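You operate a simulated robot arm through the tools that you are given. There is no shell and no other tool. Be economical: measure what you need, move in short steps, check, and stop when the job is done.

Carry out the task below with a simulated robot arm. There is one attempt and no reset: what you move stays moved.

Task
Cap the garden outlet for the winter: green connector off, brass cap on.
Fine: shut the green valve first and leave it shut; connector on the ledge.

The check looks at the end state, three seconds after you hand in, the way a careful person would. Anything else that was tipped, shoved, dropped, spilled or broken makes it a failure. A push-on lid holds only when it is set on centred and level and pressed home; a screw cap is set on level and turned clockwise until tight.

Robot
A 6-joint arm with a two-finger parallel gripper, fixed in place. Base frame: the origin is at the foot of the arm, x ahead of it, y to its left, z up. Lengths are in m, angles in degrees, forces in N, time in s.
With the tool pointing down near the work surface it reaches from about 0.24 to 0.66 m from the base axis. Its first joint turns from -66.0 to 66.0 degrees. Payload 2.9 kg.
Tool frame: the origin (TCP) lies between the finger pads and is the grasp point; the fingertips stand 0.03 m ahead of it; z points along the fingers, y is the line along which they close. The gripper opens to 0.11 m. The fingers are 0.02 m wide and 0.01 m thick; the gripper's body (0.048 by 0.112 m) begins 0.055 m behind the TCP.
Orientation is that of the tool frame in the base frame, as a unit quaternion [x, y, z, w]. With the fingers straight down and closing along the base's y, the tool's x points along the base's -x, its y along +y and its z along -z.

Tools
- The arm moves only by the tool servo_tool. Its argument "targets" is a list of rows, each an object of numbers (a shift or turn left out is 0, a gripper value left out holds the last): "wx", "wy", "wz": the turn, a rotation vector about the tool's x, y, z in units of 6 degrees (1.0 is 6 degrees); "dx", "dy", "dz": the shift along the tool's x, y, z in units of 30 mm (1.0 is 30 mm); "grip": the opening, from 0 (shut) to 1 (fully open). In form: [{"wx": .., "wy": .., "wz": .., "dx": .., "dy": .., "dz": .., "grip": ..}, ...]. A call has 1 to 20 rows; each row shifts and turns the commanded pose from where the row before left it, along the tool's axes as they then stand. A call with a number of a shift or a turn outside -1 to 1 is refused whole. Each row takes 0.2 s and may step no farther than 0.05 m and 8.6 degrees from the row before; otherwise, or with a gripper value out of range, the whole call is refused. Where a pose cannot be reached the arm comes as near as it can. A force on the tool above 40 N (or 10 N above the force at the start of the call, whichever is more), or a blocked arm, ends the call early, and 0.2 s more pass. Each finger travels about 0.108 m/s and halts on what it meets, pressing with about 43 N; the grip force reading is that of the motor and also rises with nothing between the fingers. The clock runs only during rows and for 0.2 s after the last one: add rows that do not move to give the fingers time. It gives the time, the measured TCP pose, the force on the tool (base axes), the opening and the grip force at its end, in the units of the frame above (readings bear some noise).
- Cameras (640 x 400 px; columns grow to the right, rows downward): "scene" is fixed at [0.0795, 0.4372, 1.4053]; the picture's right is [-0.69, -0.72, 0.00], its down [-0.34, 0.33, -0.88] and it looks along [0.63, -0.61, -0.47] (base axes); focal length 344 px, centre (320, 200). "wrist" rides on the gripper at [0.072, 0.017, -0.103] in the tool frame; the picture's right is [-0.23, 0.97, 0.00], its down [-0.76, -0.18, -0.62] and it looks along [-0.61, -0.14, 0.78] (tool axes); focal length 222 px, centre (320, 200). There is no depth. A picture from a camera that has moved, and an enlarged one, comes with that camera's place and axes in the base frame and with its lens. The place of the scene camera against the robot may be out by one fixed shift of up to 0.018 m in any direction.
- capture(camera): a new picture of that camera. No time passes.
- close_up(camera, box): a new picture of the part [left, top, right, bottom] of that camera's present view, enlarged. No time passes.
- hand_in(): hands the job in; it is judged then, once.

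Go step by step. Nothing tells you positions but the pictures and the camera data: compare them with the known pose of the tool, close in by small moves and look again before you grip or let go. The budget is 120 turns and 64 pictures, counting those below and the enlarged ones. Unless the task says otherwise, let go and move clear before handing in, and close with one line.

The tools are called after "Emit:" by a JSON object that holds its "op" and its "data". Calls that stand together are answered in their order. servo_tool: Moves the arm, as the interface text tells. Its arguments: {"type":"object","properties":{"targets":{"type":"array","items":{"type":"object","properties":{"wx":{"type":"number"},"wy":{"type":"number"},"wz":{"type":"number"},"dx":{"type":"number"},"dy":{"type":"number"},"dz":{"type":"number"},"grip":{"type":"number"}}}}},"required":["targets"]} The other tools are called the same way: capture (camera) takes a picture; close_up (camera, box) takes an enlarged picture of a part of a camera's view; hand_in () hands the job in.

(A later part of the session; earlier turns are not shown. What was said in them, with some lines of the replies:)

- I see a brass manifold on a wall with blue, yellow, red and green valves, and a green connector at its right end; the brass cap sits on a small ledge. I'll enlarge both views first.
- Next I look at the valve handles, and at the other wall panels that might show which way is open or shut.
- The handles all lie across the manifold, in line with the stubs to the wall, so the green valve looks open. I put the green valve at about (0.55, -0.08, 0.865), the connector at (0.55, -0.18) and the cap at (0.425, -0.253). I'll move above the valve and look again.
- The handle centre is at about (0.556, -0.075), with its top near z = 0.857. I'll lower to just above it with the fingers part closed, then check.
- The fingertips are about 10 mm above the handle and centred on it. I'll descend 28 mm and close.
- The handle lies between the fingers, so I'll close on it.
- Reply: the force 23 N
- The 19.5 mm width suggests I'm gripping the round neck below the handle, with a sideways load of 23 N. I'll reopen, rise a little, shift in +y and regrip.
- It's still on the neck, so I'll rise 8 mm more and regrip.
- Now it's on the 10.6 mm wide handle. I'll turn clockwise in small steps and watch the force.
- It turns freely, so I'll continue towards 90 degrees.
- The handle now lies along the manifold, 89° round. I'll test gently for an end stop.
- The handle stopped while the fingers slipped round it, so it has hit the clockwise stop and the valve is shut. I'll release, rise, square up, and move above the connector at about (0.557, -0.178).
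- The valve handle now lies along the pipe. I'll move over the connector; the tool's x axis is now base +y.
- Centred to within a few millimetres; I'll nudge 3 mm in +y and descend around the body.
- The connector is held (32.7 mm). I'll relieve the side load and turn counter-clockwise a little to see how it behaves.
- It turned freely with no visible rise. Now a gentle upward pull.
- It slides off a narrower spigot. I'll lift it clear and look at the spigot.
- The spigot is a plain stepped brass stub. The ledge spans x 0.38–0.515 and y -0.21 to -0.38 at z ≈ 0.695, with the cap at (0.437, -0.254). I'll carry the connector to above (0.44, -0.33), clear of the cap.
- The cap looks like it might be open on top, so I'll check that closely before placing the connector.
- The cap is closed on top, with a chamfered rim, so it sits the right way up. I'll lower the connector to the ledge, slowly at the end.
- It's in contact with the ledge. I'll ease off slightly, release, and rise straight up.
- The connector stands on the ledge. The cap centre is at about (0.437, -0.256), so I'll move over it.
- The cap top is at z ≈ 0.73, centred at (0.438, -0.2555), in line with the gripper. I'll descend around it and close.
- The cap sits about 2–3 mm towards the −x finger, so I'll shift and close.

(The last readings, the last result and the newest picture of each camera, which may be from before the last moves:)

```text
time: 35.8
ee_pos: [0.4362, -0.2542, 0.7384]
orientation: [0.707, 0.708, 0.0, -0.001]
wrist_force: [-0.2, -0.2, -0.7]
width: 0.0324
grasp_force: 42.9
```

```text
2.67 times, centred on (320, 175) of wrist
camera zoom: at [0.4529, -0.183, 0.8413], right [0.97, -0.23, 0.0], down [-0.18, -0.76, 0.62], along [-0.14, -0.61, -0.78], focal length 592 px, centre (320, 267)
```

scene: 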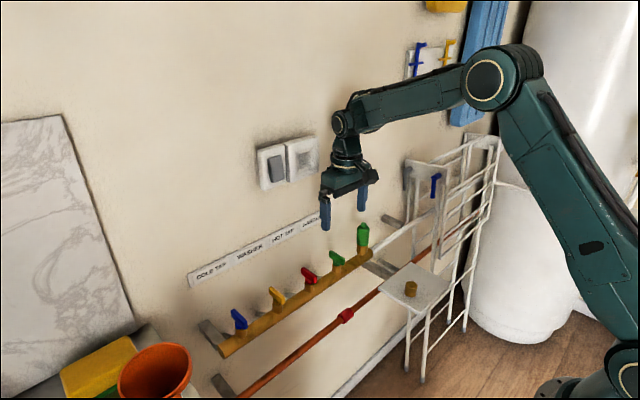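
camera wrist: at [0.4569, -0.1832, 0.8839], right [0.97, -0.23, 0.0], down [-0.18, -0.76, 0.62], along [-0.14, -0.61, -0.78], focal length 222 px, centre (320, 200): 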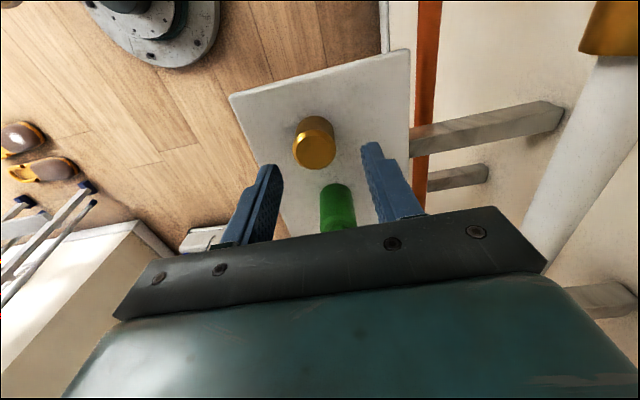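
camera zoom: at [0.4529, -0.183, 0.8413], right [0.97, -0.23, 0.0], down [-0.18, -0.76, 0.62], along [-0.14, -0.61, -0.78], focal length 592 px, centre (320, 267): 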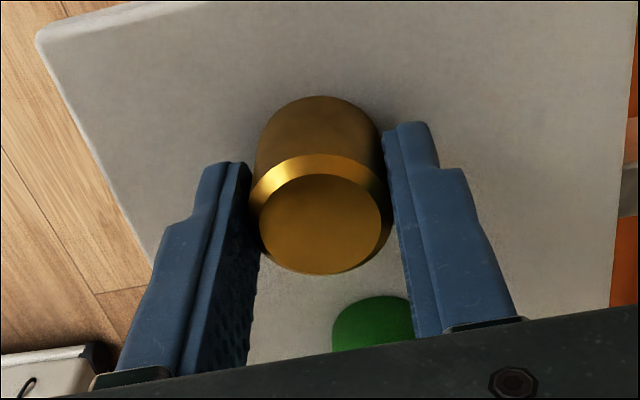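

The cap is gripped (32.4 mm). I'll lift it straight up, then carry it to a point above the spigot at about (0.554, -0.173).

Emit:
{"op": "servo_tool", "data": {"targets": [{"dz": -0.9}, {"dz": -0.9}, {"dz": -0.9}, {"dz": -0.9}, {"dz": -0.9}, {"dz": -0.9}, {"dz": -0.9}, {"dz": -0.9}, {"dx": 0.68, "dy": 0.98}, {"dx": 0.68, "dy": 0.98}, {"dx": 0.68, "dy": 0.98}, {"dx": 0.7, "dy": 0.98}, {}]}}

Emit:
{"op": "capture", "data": {"camera": "wrist"}}

Emit:
{"op": "close_up", "data": {"camera": "scene", "box": [306, 190, 418, 260]}}

```text
time: 38.6
ee_pos: [0.5545, -0.1714, 0.955]
orientation: [0.706, 0.708, -0.001, -0.001]
wrist_force: [0.1, 1.2, -1.1]
width: 0.0329
grasp_force: 42.5
```

```text
18 pictures are left
camera wrist: at [0.5725, -0.0994, 1.0579], right [0.97, -0.23, 0.0], down [-0.18, -0.76, 0.62], along [-0.14, -0.61, -0.78], focal length 222 px, centre (320, 200)
```

wrist: 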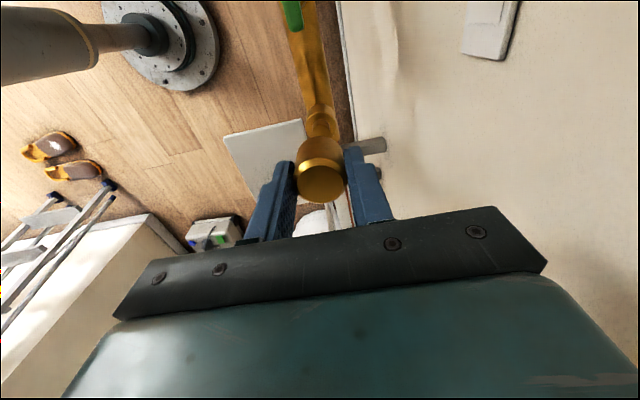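

```text
5.71 times, centred on (362, 225) of scene
camera zoom: at [0.0795, 0.4372, 1.4053], right [-0.69, -0.72, 0.0], down [-0.34, 0.33, -0.88], along [0.63, -0.61, -0.47], focal length 1964 px, centre (80, 57)
```

zoom: 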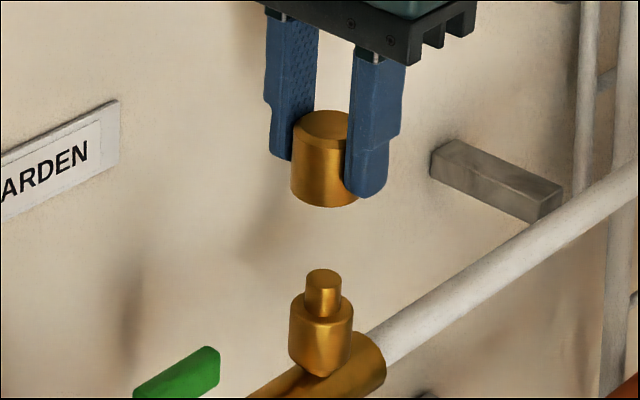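

Emit:
{"op": "close_up", "data": {"camera": "wrist", "box": [272, 90, 368, 150]}}

Emit:
{"op": "close_up", "data": {"camera": "wrist", "box": [240, 90, 400, 210]}}

```text
6.67 times, centred on (320, 120) of wrist
camera zoom: at [0.5725, -0.0994, 1.0579], right [0.97, -0.23, 0.0], down [-0.18, -0.76, 0.62], along [-0.14, -0.61, -0.78], focal length 1481 px, centre (320, 733)
```

zoom: 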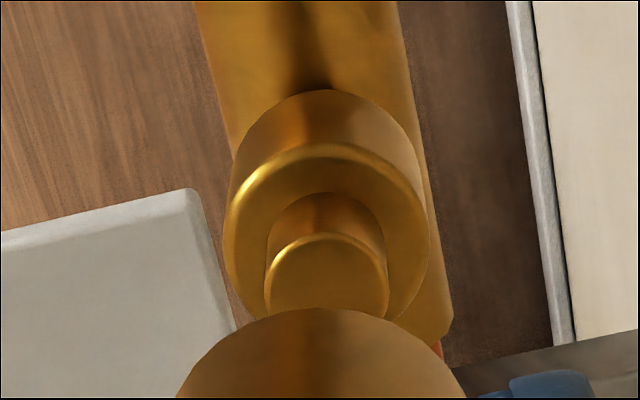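

```text
3.33 times, centred on (320, 150) of wrist
camera zoom: at [0.5725, -0.0994, 1.0579], right [0.97, -0.23, 0.0], down [-0.18, -0.76, 0.62], along [-0.14, -0.61, -0.78], focal length 740 px, centre (320, 367)
```

zoom: 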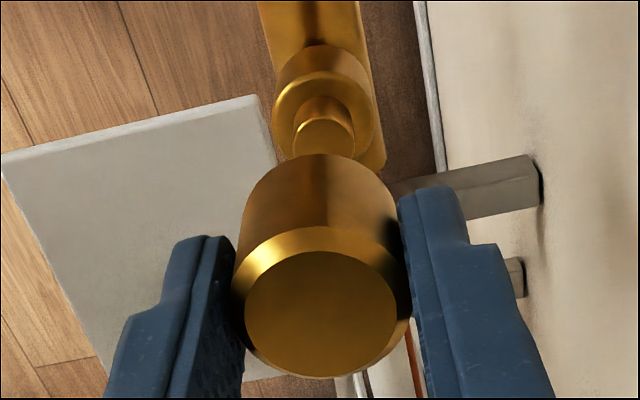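

By the wrist view the cap and pin axes agree within about 1–2 mm. I'll nudge 1.5 mm in -y, descend to just above the pin and check.

Emit:
{"op": "servo_tool", "data": {"targets": [{"dx": -0.05, "dz": 0.4}, {"dz": 0.4}, {"dz": 0.35}, {}]}}

Emit:
{"op": "close_up", "data": {"camera": "scene", "box": [330, 215, 394, 255]}}

Emit:
{"op": "close_up", "data": {"camera": "wrist", "box": [240, 100, 400, 200]}}

```text
time: 39.6
ee_pos: [0.5545, -0.1734, 0.9206]
orientation: [0.707, 0.708, -0.001, 0.0]
wrist_force: [-1.1, 0.4, -0.6]
width: 0.0327
grasp_force: 42.7
```

```text
10.00 times, centred on (362, 235) of scene
camera zoom: at [0.0795, 0.4372, 1.4053], right [-0.69, -0.72, 0.0], down [-0.34, 0.33, -0.88], along [0.63, -0.61, -0.47], focal length 3437 px, centre (-100, -150)
```

zoom: 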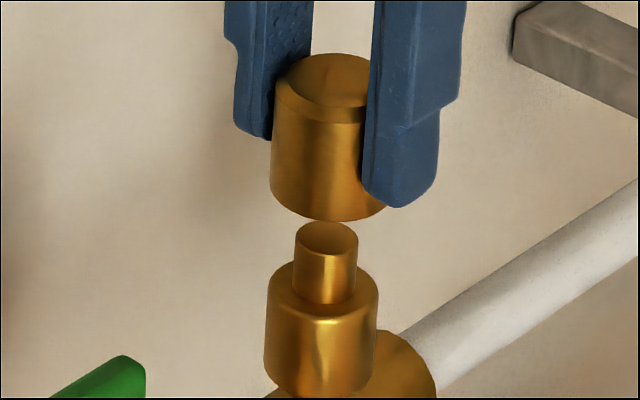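

```text
4.00 times, centred on (320, 150) of wrist
camera zoom: at [0.5719, -0.1022, 1.0232], right [0.97, -0.23, 0.0], down [-0.18, -0.76, 0.62], along [-0.14, -0.61, -0.78], focal length 888 px, centre (320, 400)
```

zoom: 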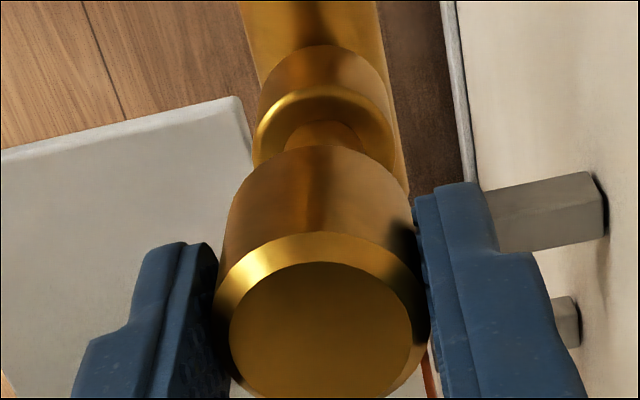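

The axes line up in the scene view, within a pixel or so. I'll descend slowly and watch the force.

Emit:
{"op": "servo_tool", "data": {"targets": [{"dz": 0.15}, {"dz": 0.15}, {"dz": 0.1}, {"dz": 0.1}, {}]}}

```text
time: 40.8
ee_pos: [0.5543, -0.1736, 0.9041]
orientation: [0.707, 0.707, 0.0, 0.0]
wrist_force: [0.1, -1.0, -0.5]
width: 0.0326
grasp_force: 42.9
```

Emit:
{"op": "servo_tool", "data": {"targets": [{"dz": 0.06}, {"dz": 0.06}, {"dz": 0.06}, {}]}}

Emit:
{"op": "close_up", "data": {"camera": "scene", "box": [330, 215, 394, 255]}}

```text
time: 41.8
ee_pos: [0.5534, -0.1734, 0.8992]
orientation: [0.706, 0.708, 0.001, 0.0]
wrist_force: [1.5, -1.9, 1.5]
width: 0.0325
grasp_force: 43.5
```

```text
10.00 times, centred on (362, 235) of scene
camera zoom: at [0.0795, 0.4372, 1.4054], right [-0.69, -0.72, 0.0], down [-0.34, 0.33, -0.88], along [0.63, -0.61, -0.47], focal length 3437 px, centre (-100, -150)
```

zoom: 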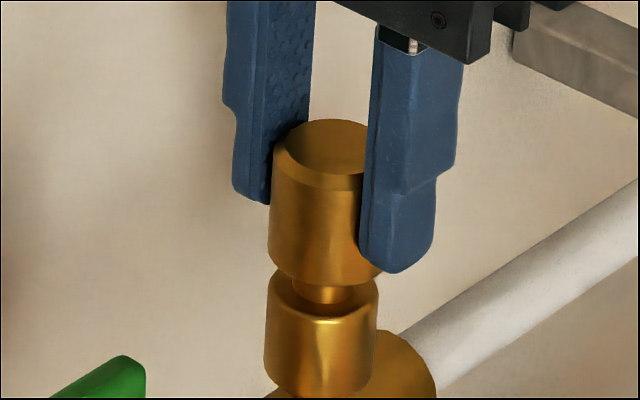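

The pin is entering the cap with almost no force. I'll continue downward.

Emit:
{"op": "servo_tool", "data": {"targets": [{"dz": 0.06}, {"dz": 0.06}, {"dz": 0.06}, {}]}}

```text
time: 42.8
ee_pos: [0.5537, -0.1744, 0.8944]
orientation: [0.706, 0.708, -0.001, 0.001]
wrist_force: [3.7, -1.1, 0.9]
width: 0.0324
grasp_force: 42.7
```

Emit:
{"op": "servo_tool", "data": {"targets": [{"dz": 0.06}, {"dz": 0.06}, {"dz": 0.04}, {}]}}

Emit:
{"op": "close_up", "data": {"camera": "scene", "box": [330, 215, 394, 255]}}

```text
time: 43.8
ee_pos: [0.5547, -0.176, 0.8924]
orientation: [0.706, 0.708, 0.002, 0.003]
wrist_force: [13.5, 1.8, 21.5]
width: 0.0328
grasp_force: 42.6
```

```text
10.00 times, centred on (362, 235) of scene
camera zoom: at [0.0794, 0.4374, 1.4053], right [-0.69, -0.72, 0.0], down [-0.34, 0.33, -0.88], along [0.63, -0.61, -0.47], focal length 3437 px, centre (-100, -150)
```

zoom: 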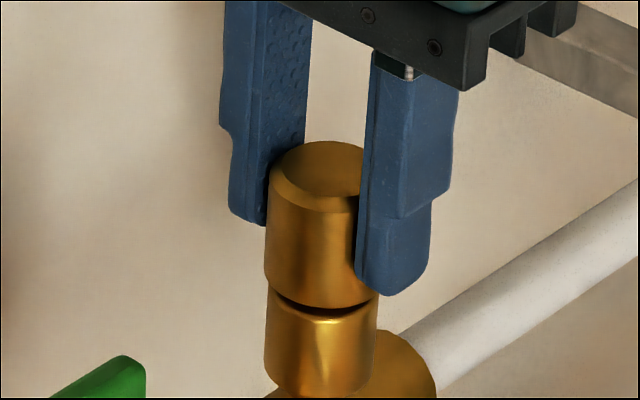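

There's 20 N of contact with about a 4 mm gap still showing, so this is either thread engagement or the start of a press fit. I'll relieve the side load and try turning clockwise with a light push.

Emit:
{"op": "servo_tool", "data": {"targets": [{"dy": 0.04, "dz": -0.03}, {"wz": 0.8}, {"wz": 0.8}, {"wz": 0.8}, {"wz": 0.8}, {"wz": 0.8}, {}]}}

```text
time: 45.4
ee_pos: [0.5548, -0.1755, 0.8917]
orientation: [0.838, 0.545, 0.001, 0.002]
wrist_force: [11.5, 0.1, 17.6]
width: 0.0329
grasp_force: 43.4
```

Emit:
{"op": "servo_tool", "data": {"targets": [{"dx": 0.016, "dy": 0.036}, {"dz": 0.025}, {"dz": 0.025}, {}]}}

Emit:
{"op": "close_up", "data": {"camera": "scene", "box": [330, 215, 394, 255]}}

```text
time: 46.4
ee_pos: [0.5549, -0.1749, 0.8902]
orientation: [0.838, 0.545, 0.0, 0.001]
wrist_force: [-5.6, 0.3, 28.0]
width: 0.0325
grasp_force: 42.5
```

```text
10.00 times, centred on (362, 235) of scene
camera zoom: at [0.0788, 0.4373, 1.4053], right [-0.69, -0.72, 0.0], down [-0.34, 0.33, -0.88], along [0.63, -0.61, -0.47], focal length 3437 px, centre (-100, -150)
```

zoom: 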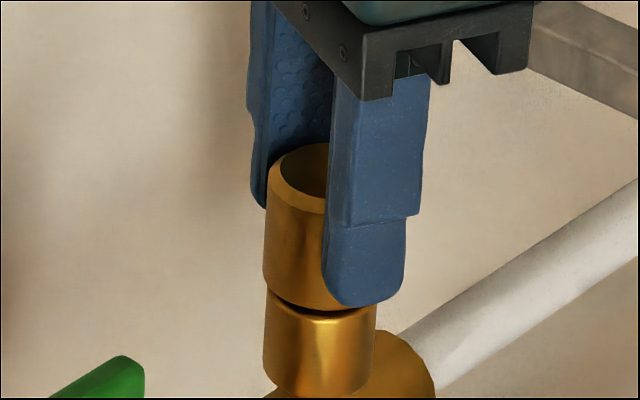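

Emit:
{"op": "servo_tool", "data": {"targets": [{"dz": 0.03}, {"dz": 0.03}, {}, {}]}}

Emit:
{"op": "close_up", "data": {"camera": "scene", "box": [330, 215, 394, 255]}}

```text
time: 47.2
ee_pos: [0.5549, -0.1746, 0.8915]
orientation: [0.839, 0.545, 0.0, 0.001]
wrist_force: [-9.5, 1.7, 12.9]
width: 0.0327
grasp_force: 43.3
stopped in row 3: the force on the tool passed its limit (the readings are from after the stop); the commanded pose is now the measured one
```

```text
10.00 times, centred on (362, 235) of scene
camera zoom: at [0.079, 0.4373, 1.4053], right [-0.69, -0.72, 0.0], down [-0.34, 0.33, -0.88], along [0.63, -0.61, -0.47], focal length 3437 px, centre (-100, -150)
```

zoom: 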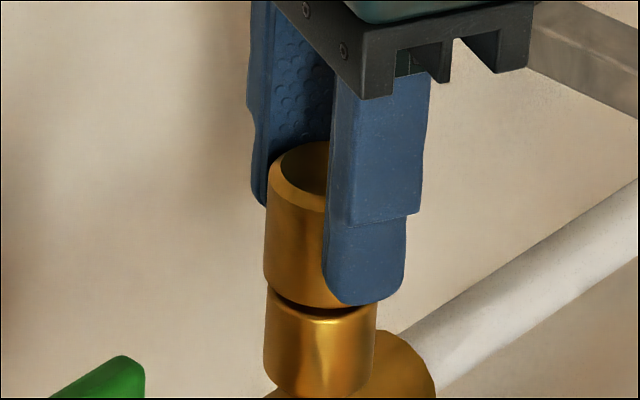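

Pushing to 40 N doesn't close the gap, so I take it to be a thread. I'll turn clockwise further under light down-force and watch z.

Emit:
{"op": "servo_tool", "data": {"targets": [{"dx": -0.008, "dy": -0.018}, {"wz": 0.9}, {"wz": 0.9}, {"wz": 0.9}, {"wz": 0.9}, {"wz": 0.9}, {"wz": 0.9}, {"wz": 0.9}, {"wz": 0.9}, {"wz": 0.9}, {"wz": 0.9}, {}]}}

Emit:
{"op": "close_up", "data": {"camera": "scene", "box": [330, 215, 394, 255]}}

```text
time: 48.8
ee_pos: [0.5554, -0.1744, 0.8902]
orientation: [0.957, 0.291, 0.004, 0.002]
wrist_force: [-22.3, 2.9, 7.0]
width: 0.0328
grasp_force: 42.8
stopped in row 8: the force on the tool passed its limit (the readings are from after the stop); the commanded pose is now the measured one
```

```text
10.00 times, centred on (362, 235) of scene
camera zoom: at [0.0787, 0.4373, 1.4054], right [-0.69, -0.72, 0.0], down [-0.34, 0.33, -0.88], along [0.63, -0.61, -0.47], focal length 3437 px, centre (-100, -150)
```

zoom: 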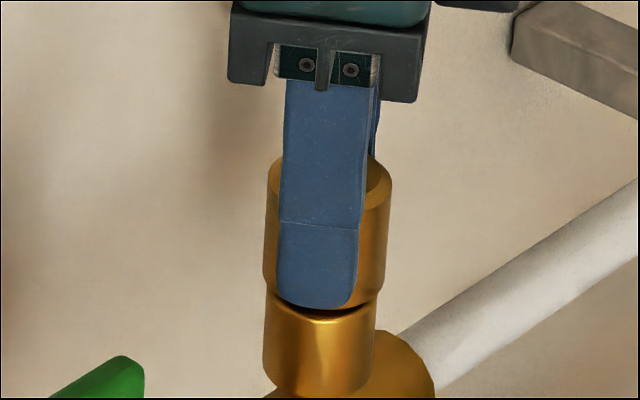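

z dropped about 1 mm with less down-force, so the cap is threading on. Some side load built up from an off-centre grip. I'll release, turn the gripper back counter-clockwise around the cap, and regrip better centred.

Emit:
{"op": "servo_tool", "data": {"targets": [{"dx": -0.03, "dy": -0.02}, {"grip": 0.45}, {}, {"wz": -1}, {"wz": -1}, {"wz": -1}, {"wz": -1}, {"wz": -1}, {"wz": -1}, {"wz": -1}, {"wz": -1}, {"wz": -1}, {"wz": -1}, {"wz": -1}, {"wz": -1}, {}]}}

Emit:
{"op": "close_up", "data": {"camera": "scene", "box": [330, 215, 394, 255]}}

```text
time: 52.2
ee_pos: [0.5553, -0.1743, 0.8901]
orientation: [0.603, 0.798, 0.0, 0.003]
wrist_force: [-0.3, 0.9, -0.8]
width: 0.0494
grasp_force: 0.0
```

```text
10.00 times, centred on (362, 235) of scene
camera zoom: at [0.0795, 0.4372, 1.4053], right [-0.69, -0.72, 0.0], down [-0.34, 0.33, -0.88], along [0.63, -0.61, -0.47], focal length 3437 px, centre (-100, -150)
```

zoom: 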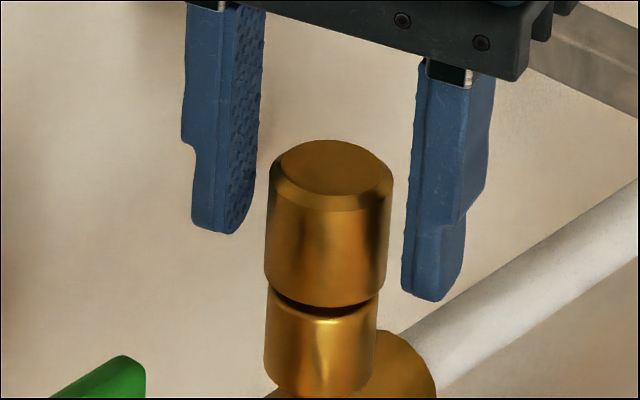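

The cap sits level on the thread with the gap still showing. I'll turn back further, regrip, and turn clockwise through a longer sweep.

Emit:
{"op": "servo_tool", "data": {"targets": [{"wz": -1}, {"wz": -1}, {"wz": -1}, {"wz": -1}, {"wz": -1}, {"wz": -1}, {"wz": -1}, {"wz": -1}, {"wz": -1}, {"wz": -1}, {"wz": -1}, {"wz": -1}, {"wz": -1}, {"wz": -1}, {"wz": -1}, {"wz": -1}, {"wz": -1}, {}]}}

Emit:
{"op": "servo_tool", "data": {"targets": [{"grip": 0.3}, {"grip": 0.0}, {}, {}]}}

```text
time: 56.0
ee_pos: [0.5548, -0.175, 0.8894]
orientation: [-0.24, 0.971, -0.002, 0.002]
wrist_force: [-0.1, 0.3, 0.4]
width: 0.0495
grasp_force: 0.1
```

```text
time: 57.0
ee_pos: [0.5544, -0.1757, 0.8909]
orientation: [-0.24, 0.971, -0.002, 0.002]
wrist_force: [-0.4, 0.6, -0.2]
width: 0.0326
grasp_force: 43.2
```

The side load is now zero. Turning clockwise.

Emit:
{"op": "servo_tool", "data": {"targets": [{"wz": 1, "dz": 0.01}, {"wz": 1}, {"wz": 1}, {"wz": 1}, {"wz": 1}, {"wz": 1}, {"wz": 1}, {"wz": 1}, {"wz": 1}, {"wz": 1}, {}]}}

```text
time: 59.4
ee_pos: [0.5549, -0.1756, 0.8889]
orientation: [0.279, 0.96, -0.001, 0.003]
wrist_force: [-9.4, 1.6, -0.9]
width: 0.0324
grasp_force: 42.8
```

Emit:
{"op": "servo_tool", "data": {"targets": [{"dx": 0.023, "dy": -0.014}, {"wz": 1}, {"wz": 1}, {"wz": 1}, {"wz": 1}, {"wz": 1}, {"wz": 1}, {"wz": 1}, {"wz": 1}, {}]}}

Emit:
{"op": "close_up", "data": {"camera": "scene", "box": [330, 215, 394, 255]}}

```text
time: 61.6
ee_pos: [0.5545, -0.1738, 0.8895]
orientation: [0.645, 0.764, 0.002, 0.004]
wrist_force: [5.6, 5.8, -5.3]
width: 0.0324
grasp_force: 43.0
```

```text
10.00 times, centred on (362, 235) of scene
camera zoom: at [0.0797, 0.4373, 1.4053], right [-0.69, -0.72, 0.0], down [-0.34, 0.33, -0.88], along [0.63, -0.61, -0.47], focal length 3437 px, centre (-100, -150)
```

zoom: 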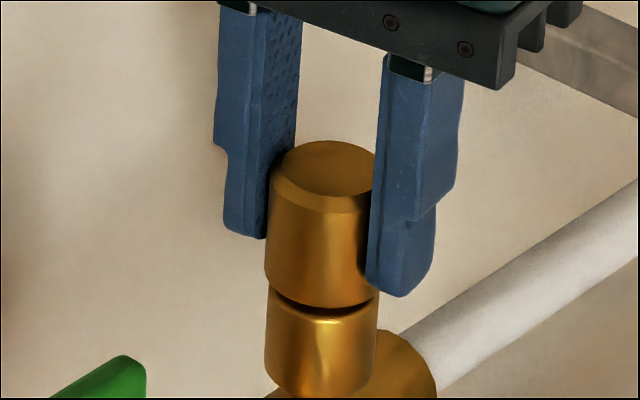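

The tool is being pulled down (-5 N), so the thread is drawing the cap in. I'll keep turning and follow it down.

Emit:
{"op": "servo_tool", "data": {"targets": [{"dz": 0.012}, {"wz": 1, "dz": 0.003}, {"wz": 1, "dz": 0.003}, {"wz": 1, "dz": 0.003}, {"wz": 1, "dz": 0.003}, {"wz": 1, "dz": 0.003}, {"wz": 1, "dz": 0.003}, {"wz": 1, "dz": 0.003}, {"wz": 1, "dz": 0.003}, {"wz": 1, "dz": 0.003}, {"wz": 1, "dz": 0.003}, {}]}}

```text
time: 64.2
ee_pos: [0.5545, -0.1741, 0.8892]
orientation: [0.941, 0.34, 0.003, 0.004]
wrist_force: [13.9, 5.4, -1.6]
width: 0.0324
grasp_force: 43.3
```

I'll ratchet: release, turn back, regrip and turn again.

Emit:
{"op": "servo_tool", "data": {"targets": [{"grip": 0.45}, {}, {"wz": -1}, {"wz": -1}, {"wz": -1}, {"wz": -1}, {"wz": -1}, {"wz": -1}, {"wz": -1}, {"wz": -1}, {"wz": -1}, {"wz": -1}, {"wz": -1}, {"wz": -1}, {"wz": -1}, {"wz": -1}, {"wz": -1}, {}]}}

Emit:
{"op": "servo_tool", "data": {"targets": [{"wz": -1}, {"wz": -1}, {"wz": -1}, {"wz": -1}, {"wz": -1}, {"wz": -1}, {"wz": -1}, {"wz": -1}, {"wz": -1}, {"wz": -1}, {"wz": -1}, {"wz": -1}, {"wz": -1}, {"wz": -1}, {"wz": -1}, {"wz": -1}, {}]}}

Emit:
{"op": "close_up", "data": {"camera": "scene", "box": [330, 215, 394, 255]}}

```text
time: 68.0
ee_pos: [0.5544, -0.1756, 0.8879]
orientation: [0.424, 0.906, 0.001, 0.004]
wrist_force: [-0.2, -0.6, 0.3]
width: 0.0496
grasp_force: 0.0
```

```text
time: 71.6
ee_pos: [0.554, -0.1765, 0.8886]
orientation: [-0.388, 0.922, -0.004, 0.002]
wrist_force: [0.1, 0.1, -0.1]
width: 0.0496
grasp_force: 0.1
```

```text
10.00 times, centred on (362, 235) of scene
camera zoom: at [0.0795, 0.4372, 1.4053], right [-0.69, -0.72, 0.0], down [-0.34, 0.33, -0.88], along [0.63, -0.61, -0.47], focal length 3437 px, centre (-100, -150)
```

zoom: 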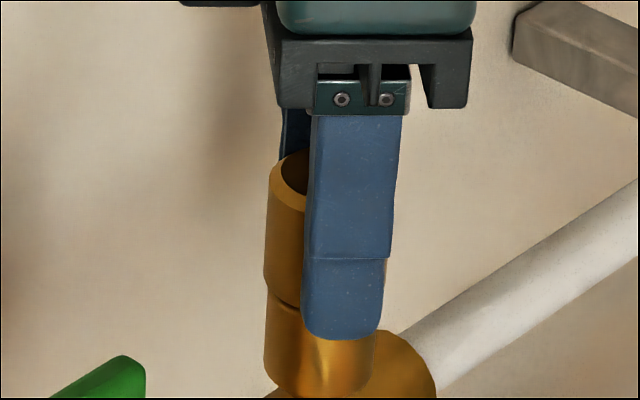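

The gap at the left edge is narrower. I'll regrip and turn clockwise again.

Emit:
{"op": "servo_tool", "data": {"targets": [{"grip": 0.3}, {"grip": 0.0}, {}, {"wz": 1, "dz": 0.003}, {"wz": 1, "dz": 0.003}, {"wz": 1, "dz": 0.003}, {"wz": 1, "dz": 0.003}, {"wz": 1, "dz": 0.003}, {"wz": 1, "dz": 0.003}, {"wz": 1, "dz": 0.003}, {"wz": 1, "dz": 0.003}, {"wz": 1, "dz": 0.003}, {"wz": 1, "dz": 0.003}, {}]}}

```text
time: 74.6
ee_pos: [0.5549, -0.1746, 0.8868]
orientation: [0.126, 0.992, -0.001, 0.003]
wrist_force: [0.9, -6.3, 1.4]
width: 0.0318
grasp_force: 42.9
```

Emit:
{"op": "servo_tool", "data": {"targets": [{"wz": 1, "dz": 0.003}, {"wz": 1, "dz": 0.003}, {"wz": 1, "dz": 0.003}, {"wz": 1, "dz": 0.003}, {"wz": 1, "dz": 0.003}, {"wz": 1, "dz": 0.003}, {"wz": 1, "dz": 0.003}, {"wz": 1, "dz": 0.003}, {"wz": 1, "dz": 0.003}, {"wz": 1, "dz": 0.003}, {}]}}

Emit:
{"op": "close_up", "data": {"camera": "scene", "box": [330, 215, 394, 255]}}

```text
time: 77.0
ee_pos: [0.5544, -0.1743, 0.8858]
orientation: [0.603, 0.798, 0.0, 0.005]
wrist_force: [3.7, 2.5, 3.4]
width: 0.0314
grasp_force: 43.5
```

```text
10.00 times, centred on (362, 235) of scene
camera zoom: at [0.0795, 0.4373, 1.4053], right [-0.69, -0.72, 0.0], down [-0.34, 0.33, -0.88], along [0.63, -0.61, -0.47], focal length 3437 px, centre (-100, -150)
```

zoom: 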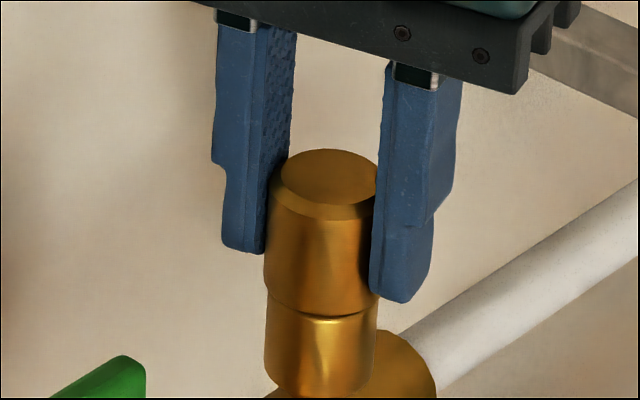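

The cap is nearly flush. I'll keep turning until it's tight.

Emit:
{"op": "servo_tool", "data": {"targets": [{"wz": 1, "dz": 0.002}, {"wz": 1, "dz": 0.002}, {"wz": 1, "dz": 0.002}, {"wz": 1, "dz": 0.002}, {"wz": 1, "dz": 0.002}, {"wz": 1, "dz": 0.002}, {"wz": 1, "dz": 0.002}, {"wz": 1, "dz": 0.002}, {"wz": 1, "dz": 0.002}, {"wz": 1, "dz": 0.002}, {"wz": 1, "dz": 0.002}, {}]}}

```text
time: 79.6
ee_pos: [0.5541, -0.1756, 0.8842]
orientation: [0.941, 0.339, 0.003, 0.004]
wrist_force: [13.3, -6.9, 0.4]
width: 0.0326
grasp_force: 42.7
```

Another ratchet cycle.

Emit:
{"op": "servo_tool", "data": {"targets": [{"grip": 0.45}, {}, {"wz": -1}, {"wz": -1}, {"wz": -1}, {"wz": -1}, {"wz": -1}, {"wz": -1}, {"wz": -1}, {"wz": -1}, {"wz": -1}, {"wz": -1}, {"wz": -1}, {"wz": -1}, {"wz": -1}, {"wz": -1}, {"wz": -1}, {"wz": -1}, {}]}}

Emit:
{"op": "servo_tool", "data": {"targets": [{"wz": -1}, {"wz": -1}, {"wz": -1}, {"wz": -1}, {"wz": -1}, {"wz": -1}, {"wz": -1}, {"wz": -1}, {"wz": -1}, {"wz": -1}, {"wz": -1}, {"wz": -1}, {"wz": -1}, {"wz": -1}, {"wz": -1}, {}]}}

Emit:
{"op": "servo_tool", "data": {"targets": [{"grip": 0.3}, {"grip": 0.0}, {}, {"wz": 1, "dz": 0.001}, {"wz": 1, "dz": 0.001}, {"wz": 1, "dz": 0.001}, {"wz": 1, "dz": 0.001}, {"wz": 1, "dz": 0.001}, {"wz": 1, "dz": 0.001}, {"wz": 1, "dz": 0.001}, {"wz": 1, "dz": 0.001}, {"wz": 1, "dz": 0.001}, {"wz": 1, "dz": 0.001}, {}]}}

Emit:
{"op": "close_up", "data": {"camera": "scene", "box": [330, 215, 394, 255]}}

```text
time: 83.6
ee_pos: [0.5538, -0.1742, 0.885]
orientation: [0.376, 0.927, 0.0, 0.003]
wrist_force: [0.0, 0.1, 0.4]
width: 0.0495
grasp_force: 0.1
```

```text
time: 87.0
ee_pos: [0.5533, -0.1752, 0.8867]
orientation: [-0.389, 0.921, -0.003, 0.002]
wrist_force: [0.8, 0.1, -0.1]
width: 0.0495
grasp_force: 0.0
```

```text
time: 90.0
ee_pos: [0.5552, -0.1754, 0.8855]
orientation: [0.125, 0.992, -0.002, 0.003]
wrist_force: [1.6, -9.3, 1.4]
width: 0.0316
grasp_force: 43.4
```

```text
10.00 times, centred on (362, 235) of scene
camera zoom: at [0.0795, 0.437, 1.4054], right [-0.69, -0.72, 0.0], down [-0.34, 0.33, -0.88], along [0.63, -0.61, -0.47], focal length 3437 px, centre (-100, -150)
```

zoom: 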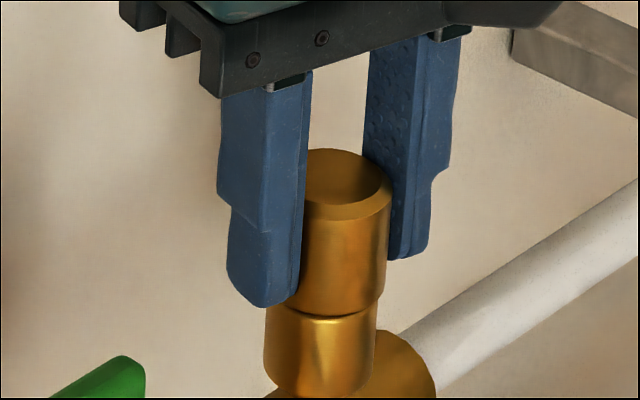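

The cap top is at the same height as before, so it's seated. One more clockwise sweep to be sure it's tight.

Emit:
{"op": "servo_tool", "data": {"targets": [{"wz": 1}, {"wz": 1}, {"wz": 1}, {"wz": 1}, {"wz": 1}, {"wz": 1}, {"wz": 1}, {"wz": 1}, {"wz": 1}, {"wz": 1}, {"wz": 1}, {"wz": 1}, {"wz": 1}, {}]}}

```text
time: 93.0
ee_pos: [0.5533, -0.1748, 0.8857]
orientation: [0.721, 0.693, 0.001, 0.005]
wrist_force: [11.4, 4.5, -1.7]
width: 0.0329
grasp_force: 43.4
```

I'll release and rise clear, then look.

Emit:
{"op": "servo_tool", "data": {"targets": [{"dy": 0.02}, {"grip": 0.4}, {"grip": 0.5}, {}, {"dz": -0.5}, {"dz": -0.8}, {"dz": -0.9}, {"dz": -0.9}, {"dz": -0.9}, {"dz": -0.9}, {}]}}

Emit:
{"op": "close_up", "data": {"camera": "scene", "box": [320, 200, 464, 290]}}

Emit:
{"op": "close_up", "data": {"camera": "wrist", "box": [240, 60, 400, 160]}}

```text
time: 95.4
ee_pos: [0.5532, -0.1746, 1.0317]
orientation: [0.721, 0.693, 0.001, 0.004]
wrist_force: [0.5, -0.9, 0.8]
width: 0.0552
grasp_force: 0.0
```

```text
4.44 times, centred on (392, 245) of scene
camera zoom: at [0.0795, 0.4372, 1.4053], right [-0.69, -0.72, 0.0], down [-0.34, 0.33, -0.88], along [0.63, -0.61, -0.47], focal length 1527 px, centre (0, 0)
```

zoom: 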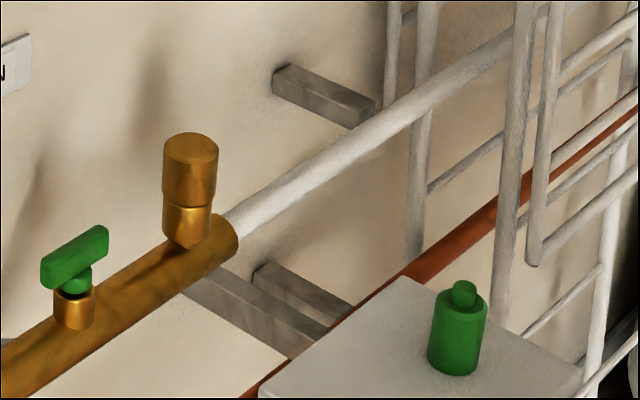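

```text
4.00 times, centred on (320, 110) of wrist
camera zoom: at [0.5731, -0.1033, 1.1344], right [0.96, -0.27, 0.01], down [-0.21, -0.75, 0.62], along [-0.16, -0.6, -0.78], focal length 888 px, centre (320, 560)
```

zoom: 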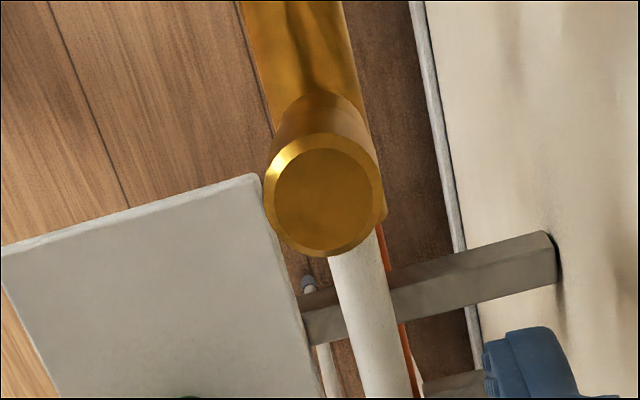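

The cap is seated flush and level on the outlet, the green valve lies at its shut stop, and the connector stands on the ledge with the arm clear. I'm handing in.

Emit:
{"op": "hand_in", "data": {}}

```text
The job is handed in.
```

The green valve is shut, the green connector is standing on the ledge, and the brass cap is screwed on flush and tight on the garden outlet.
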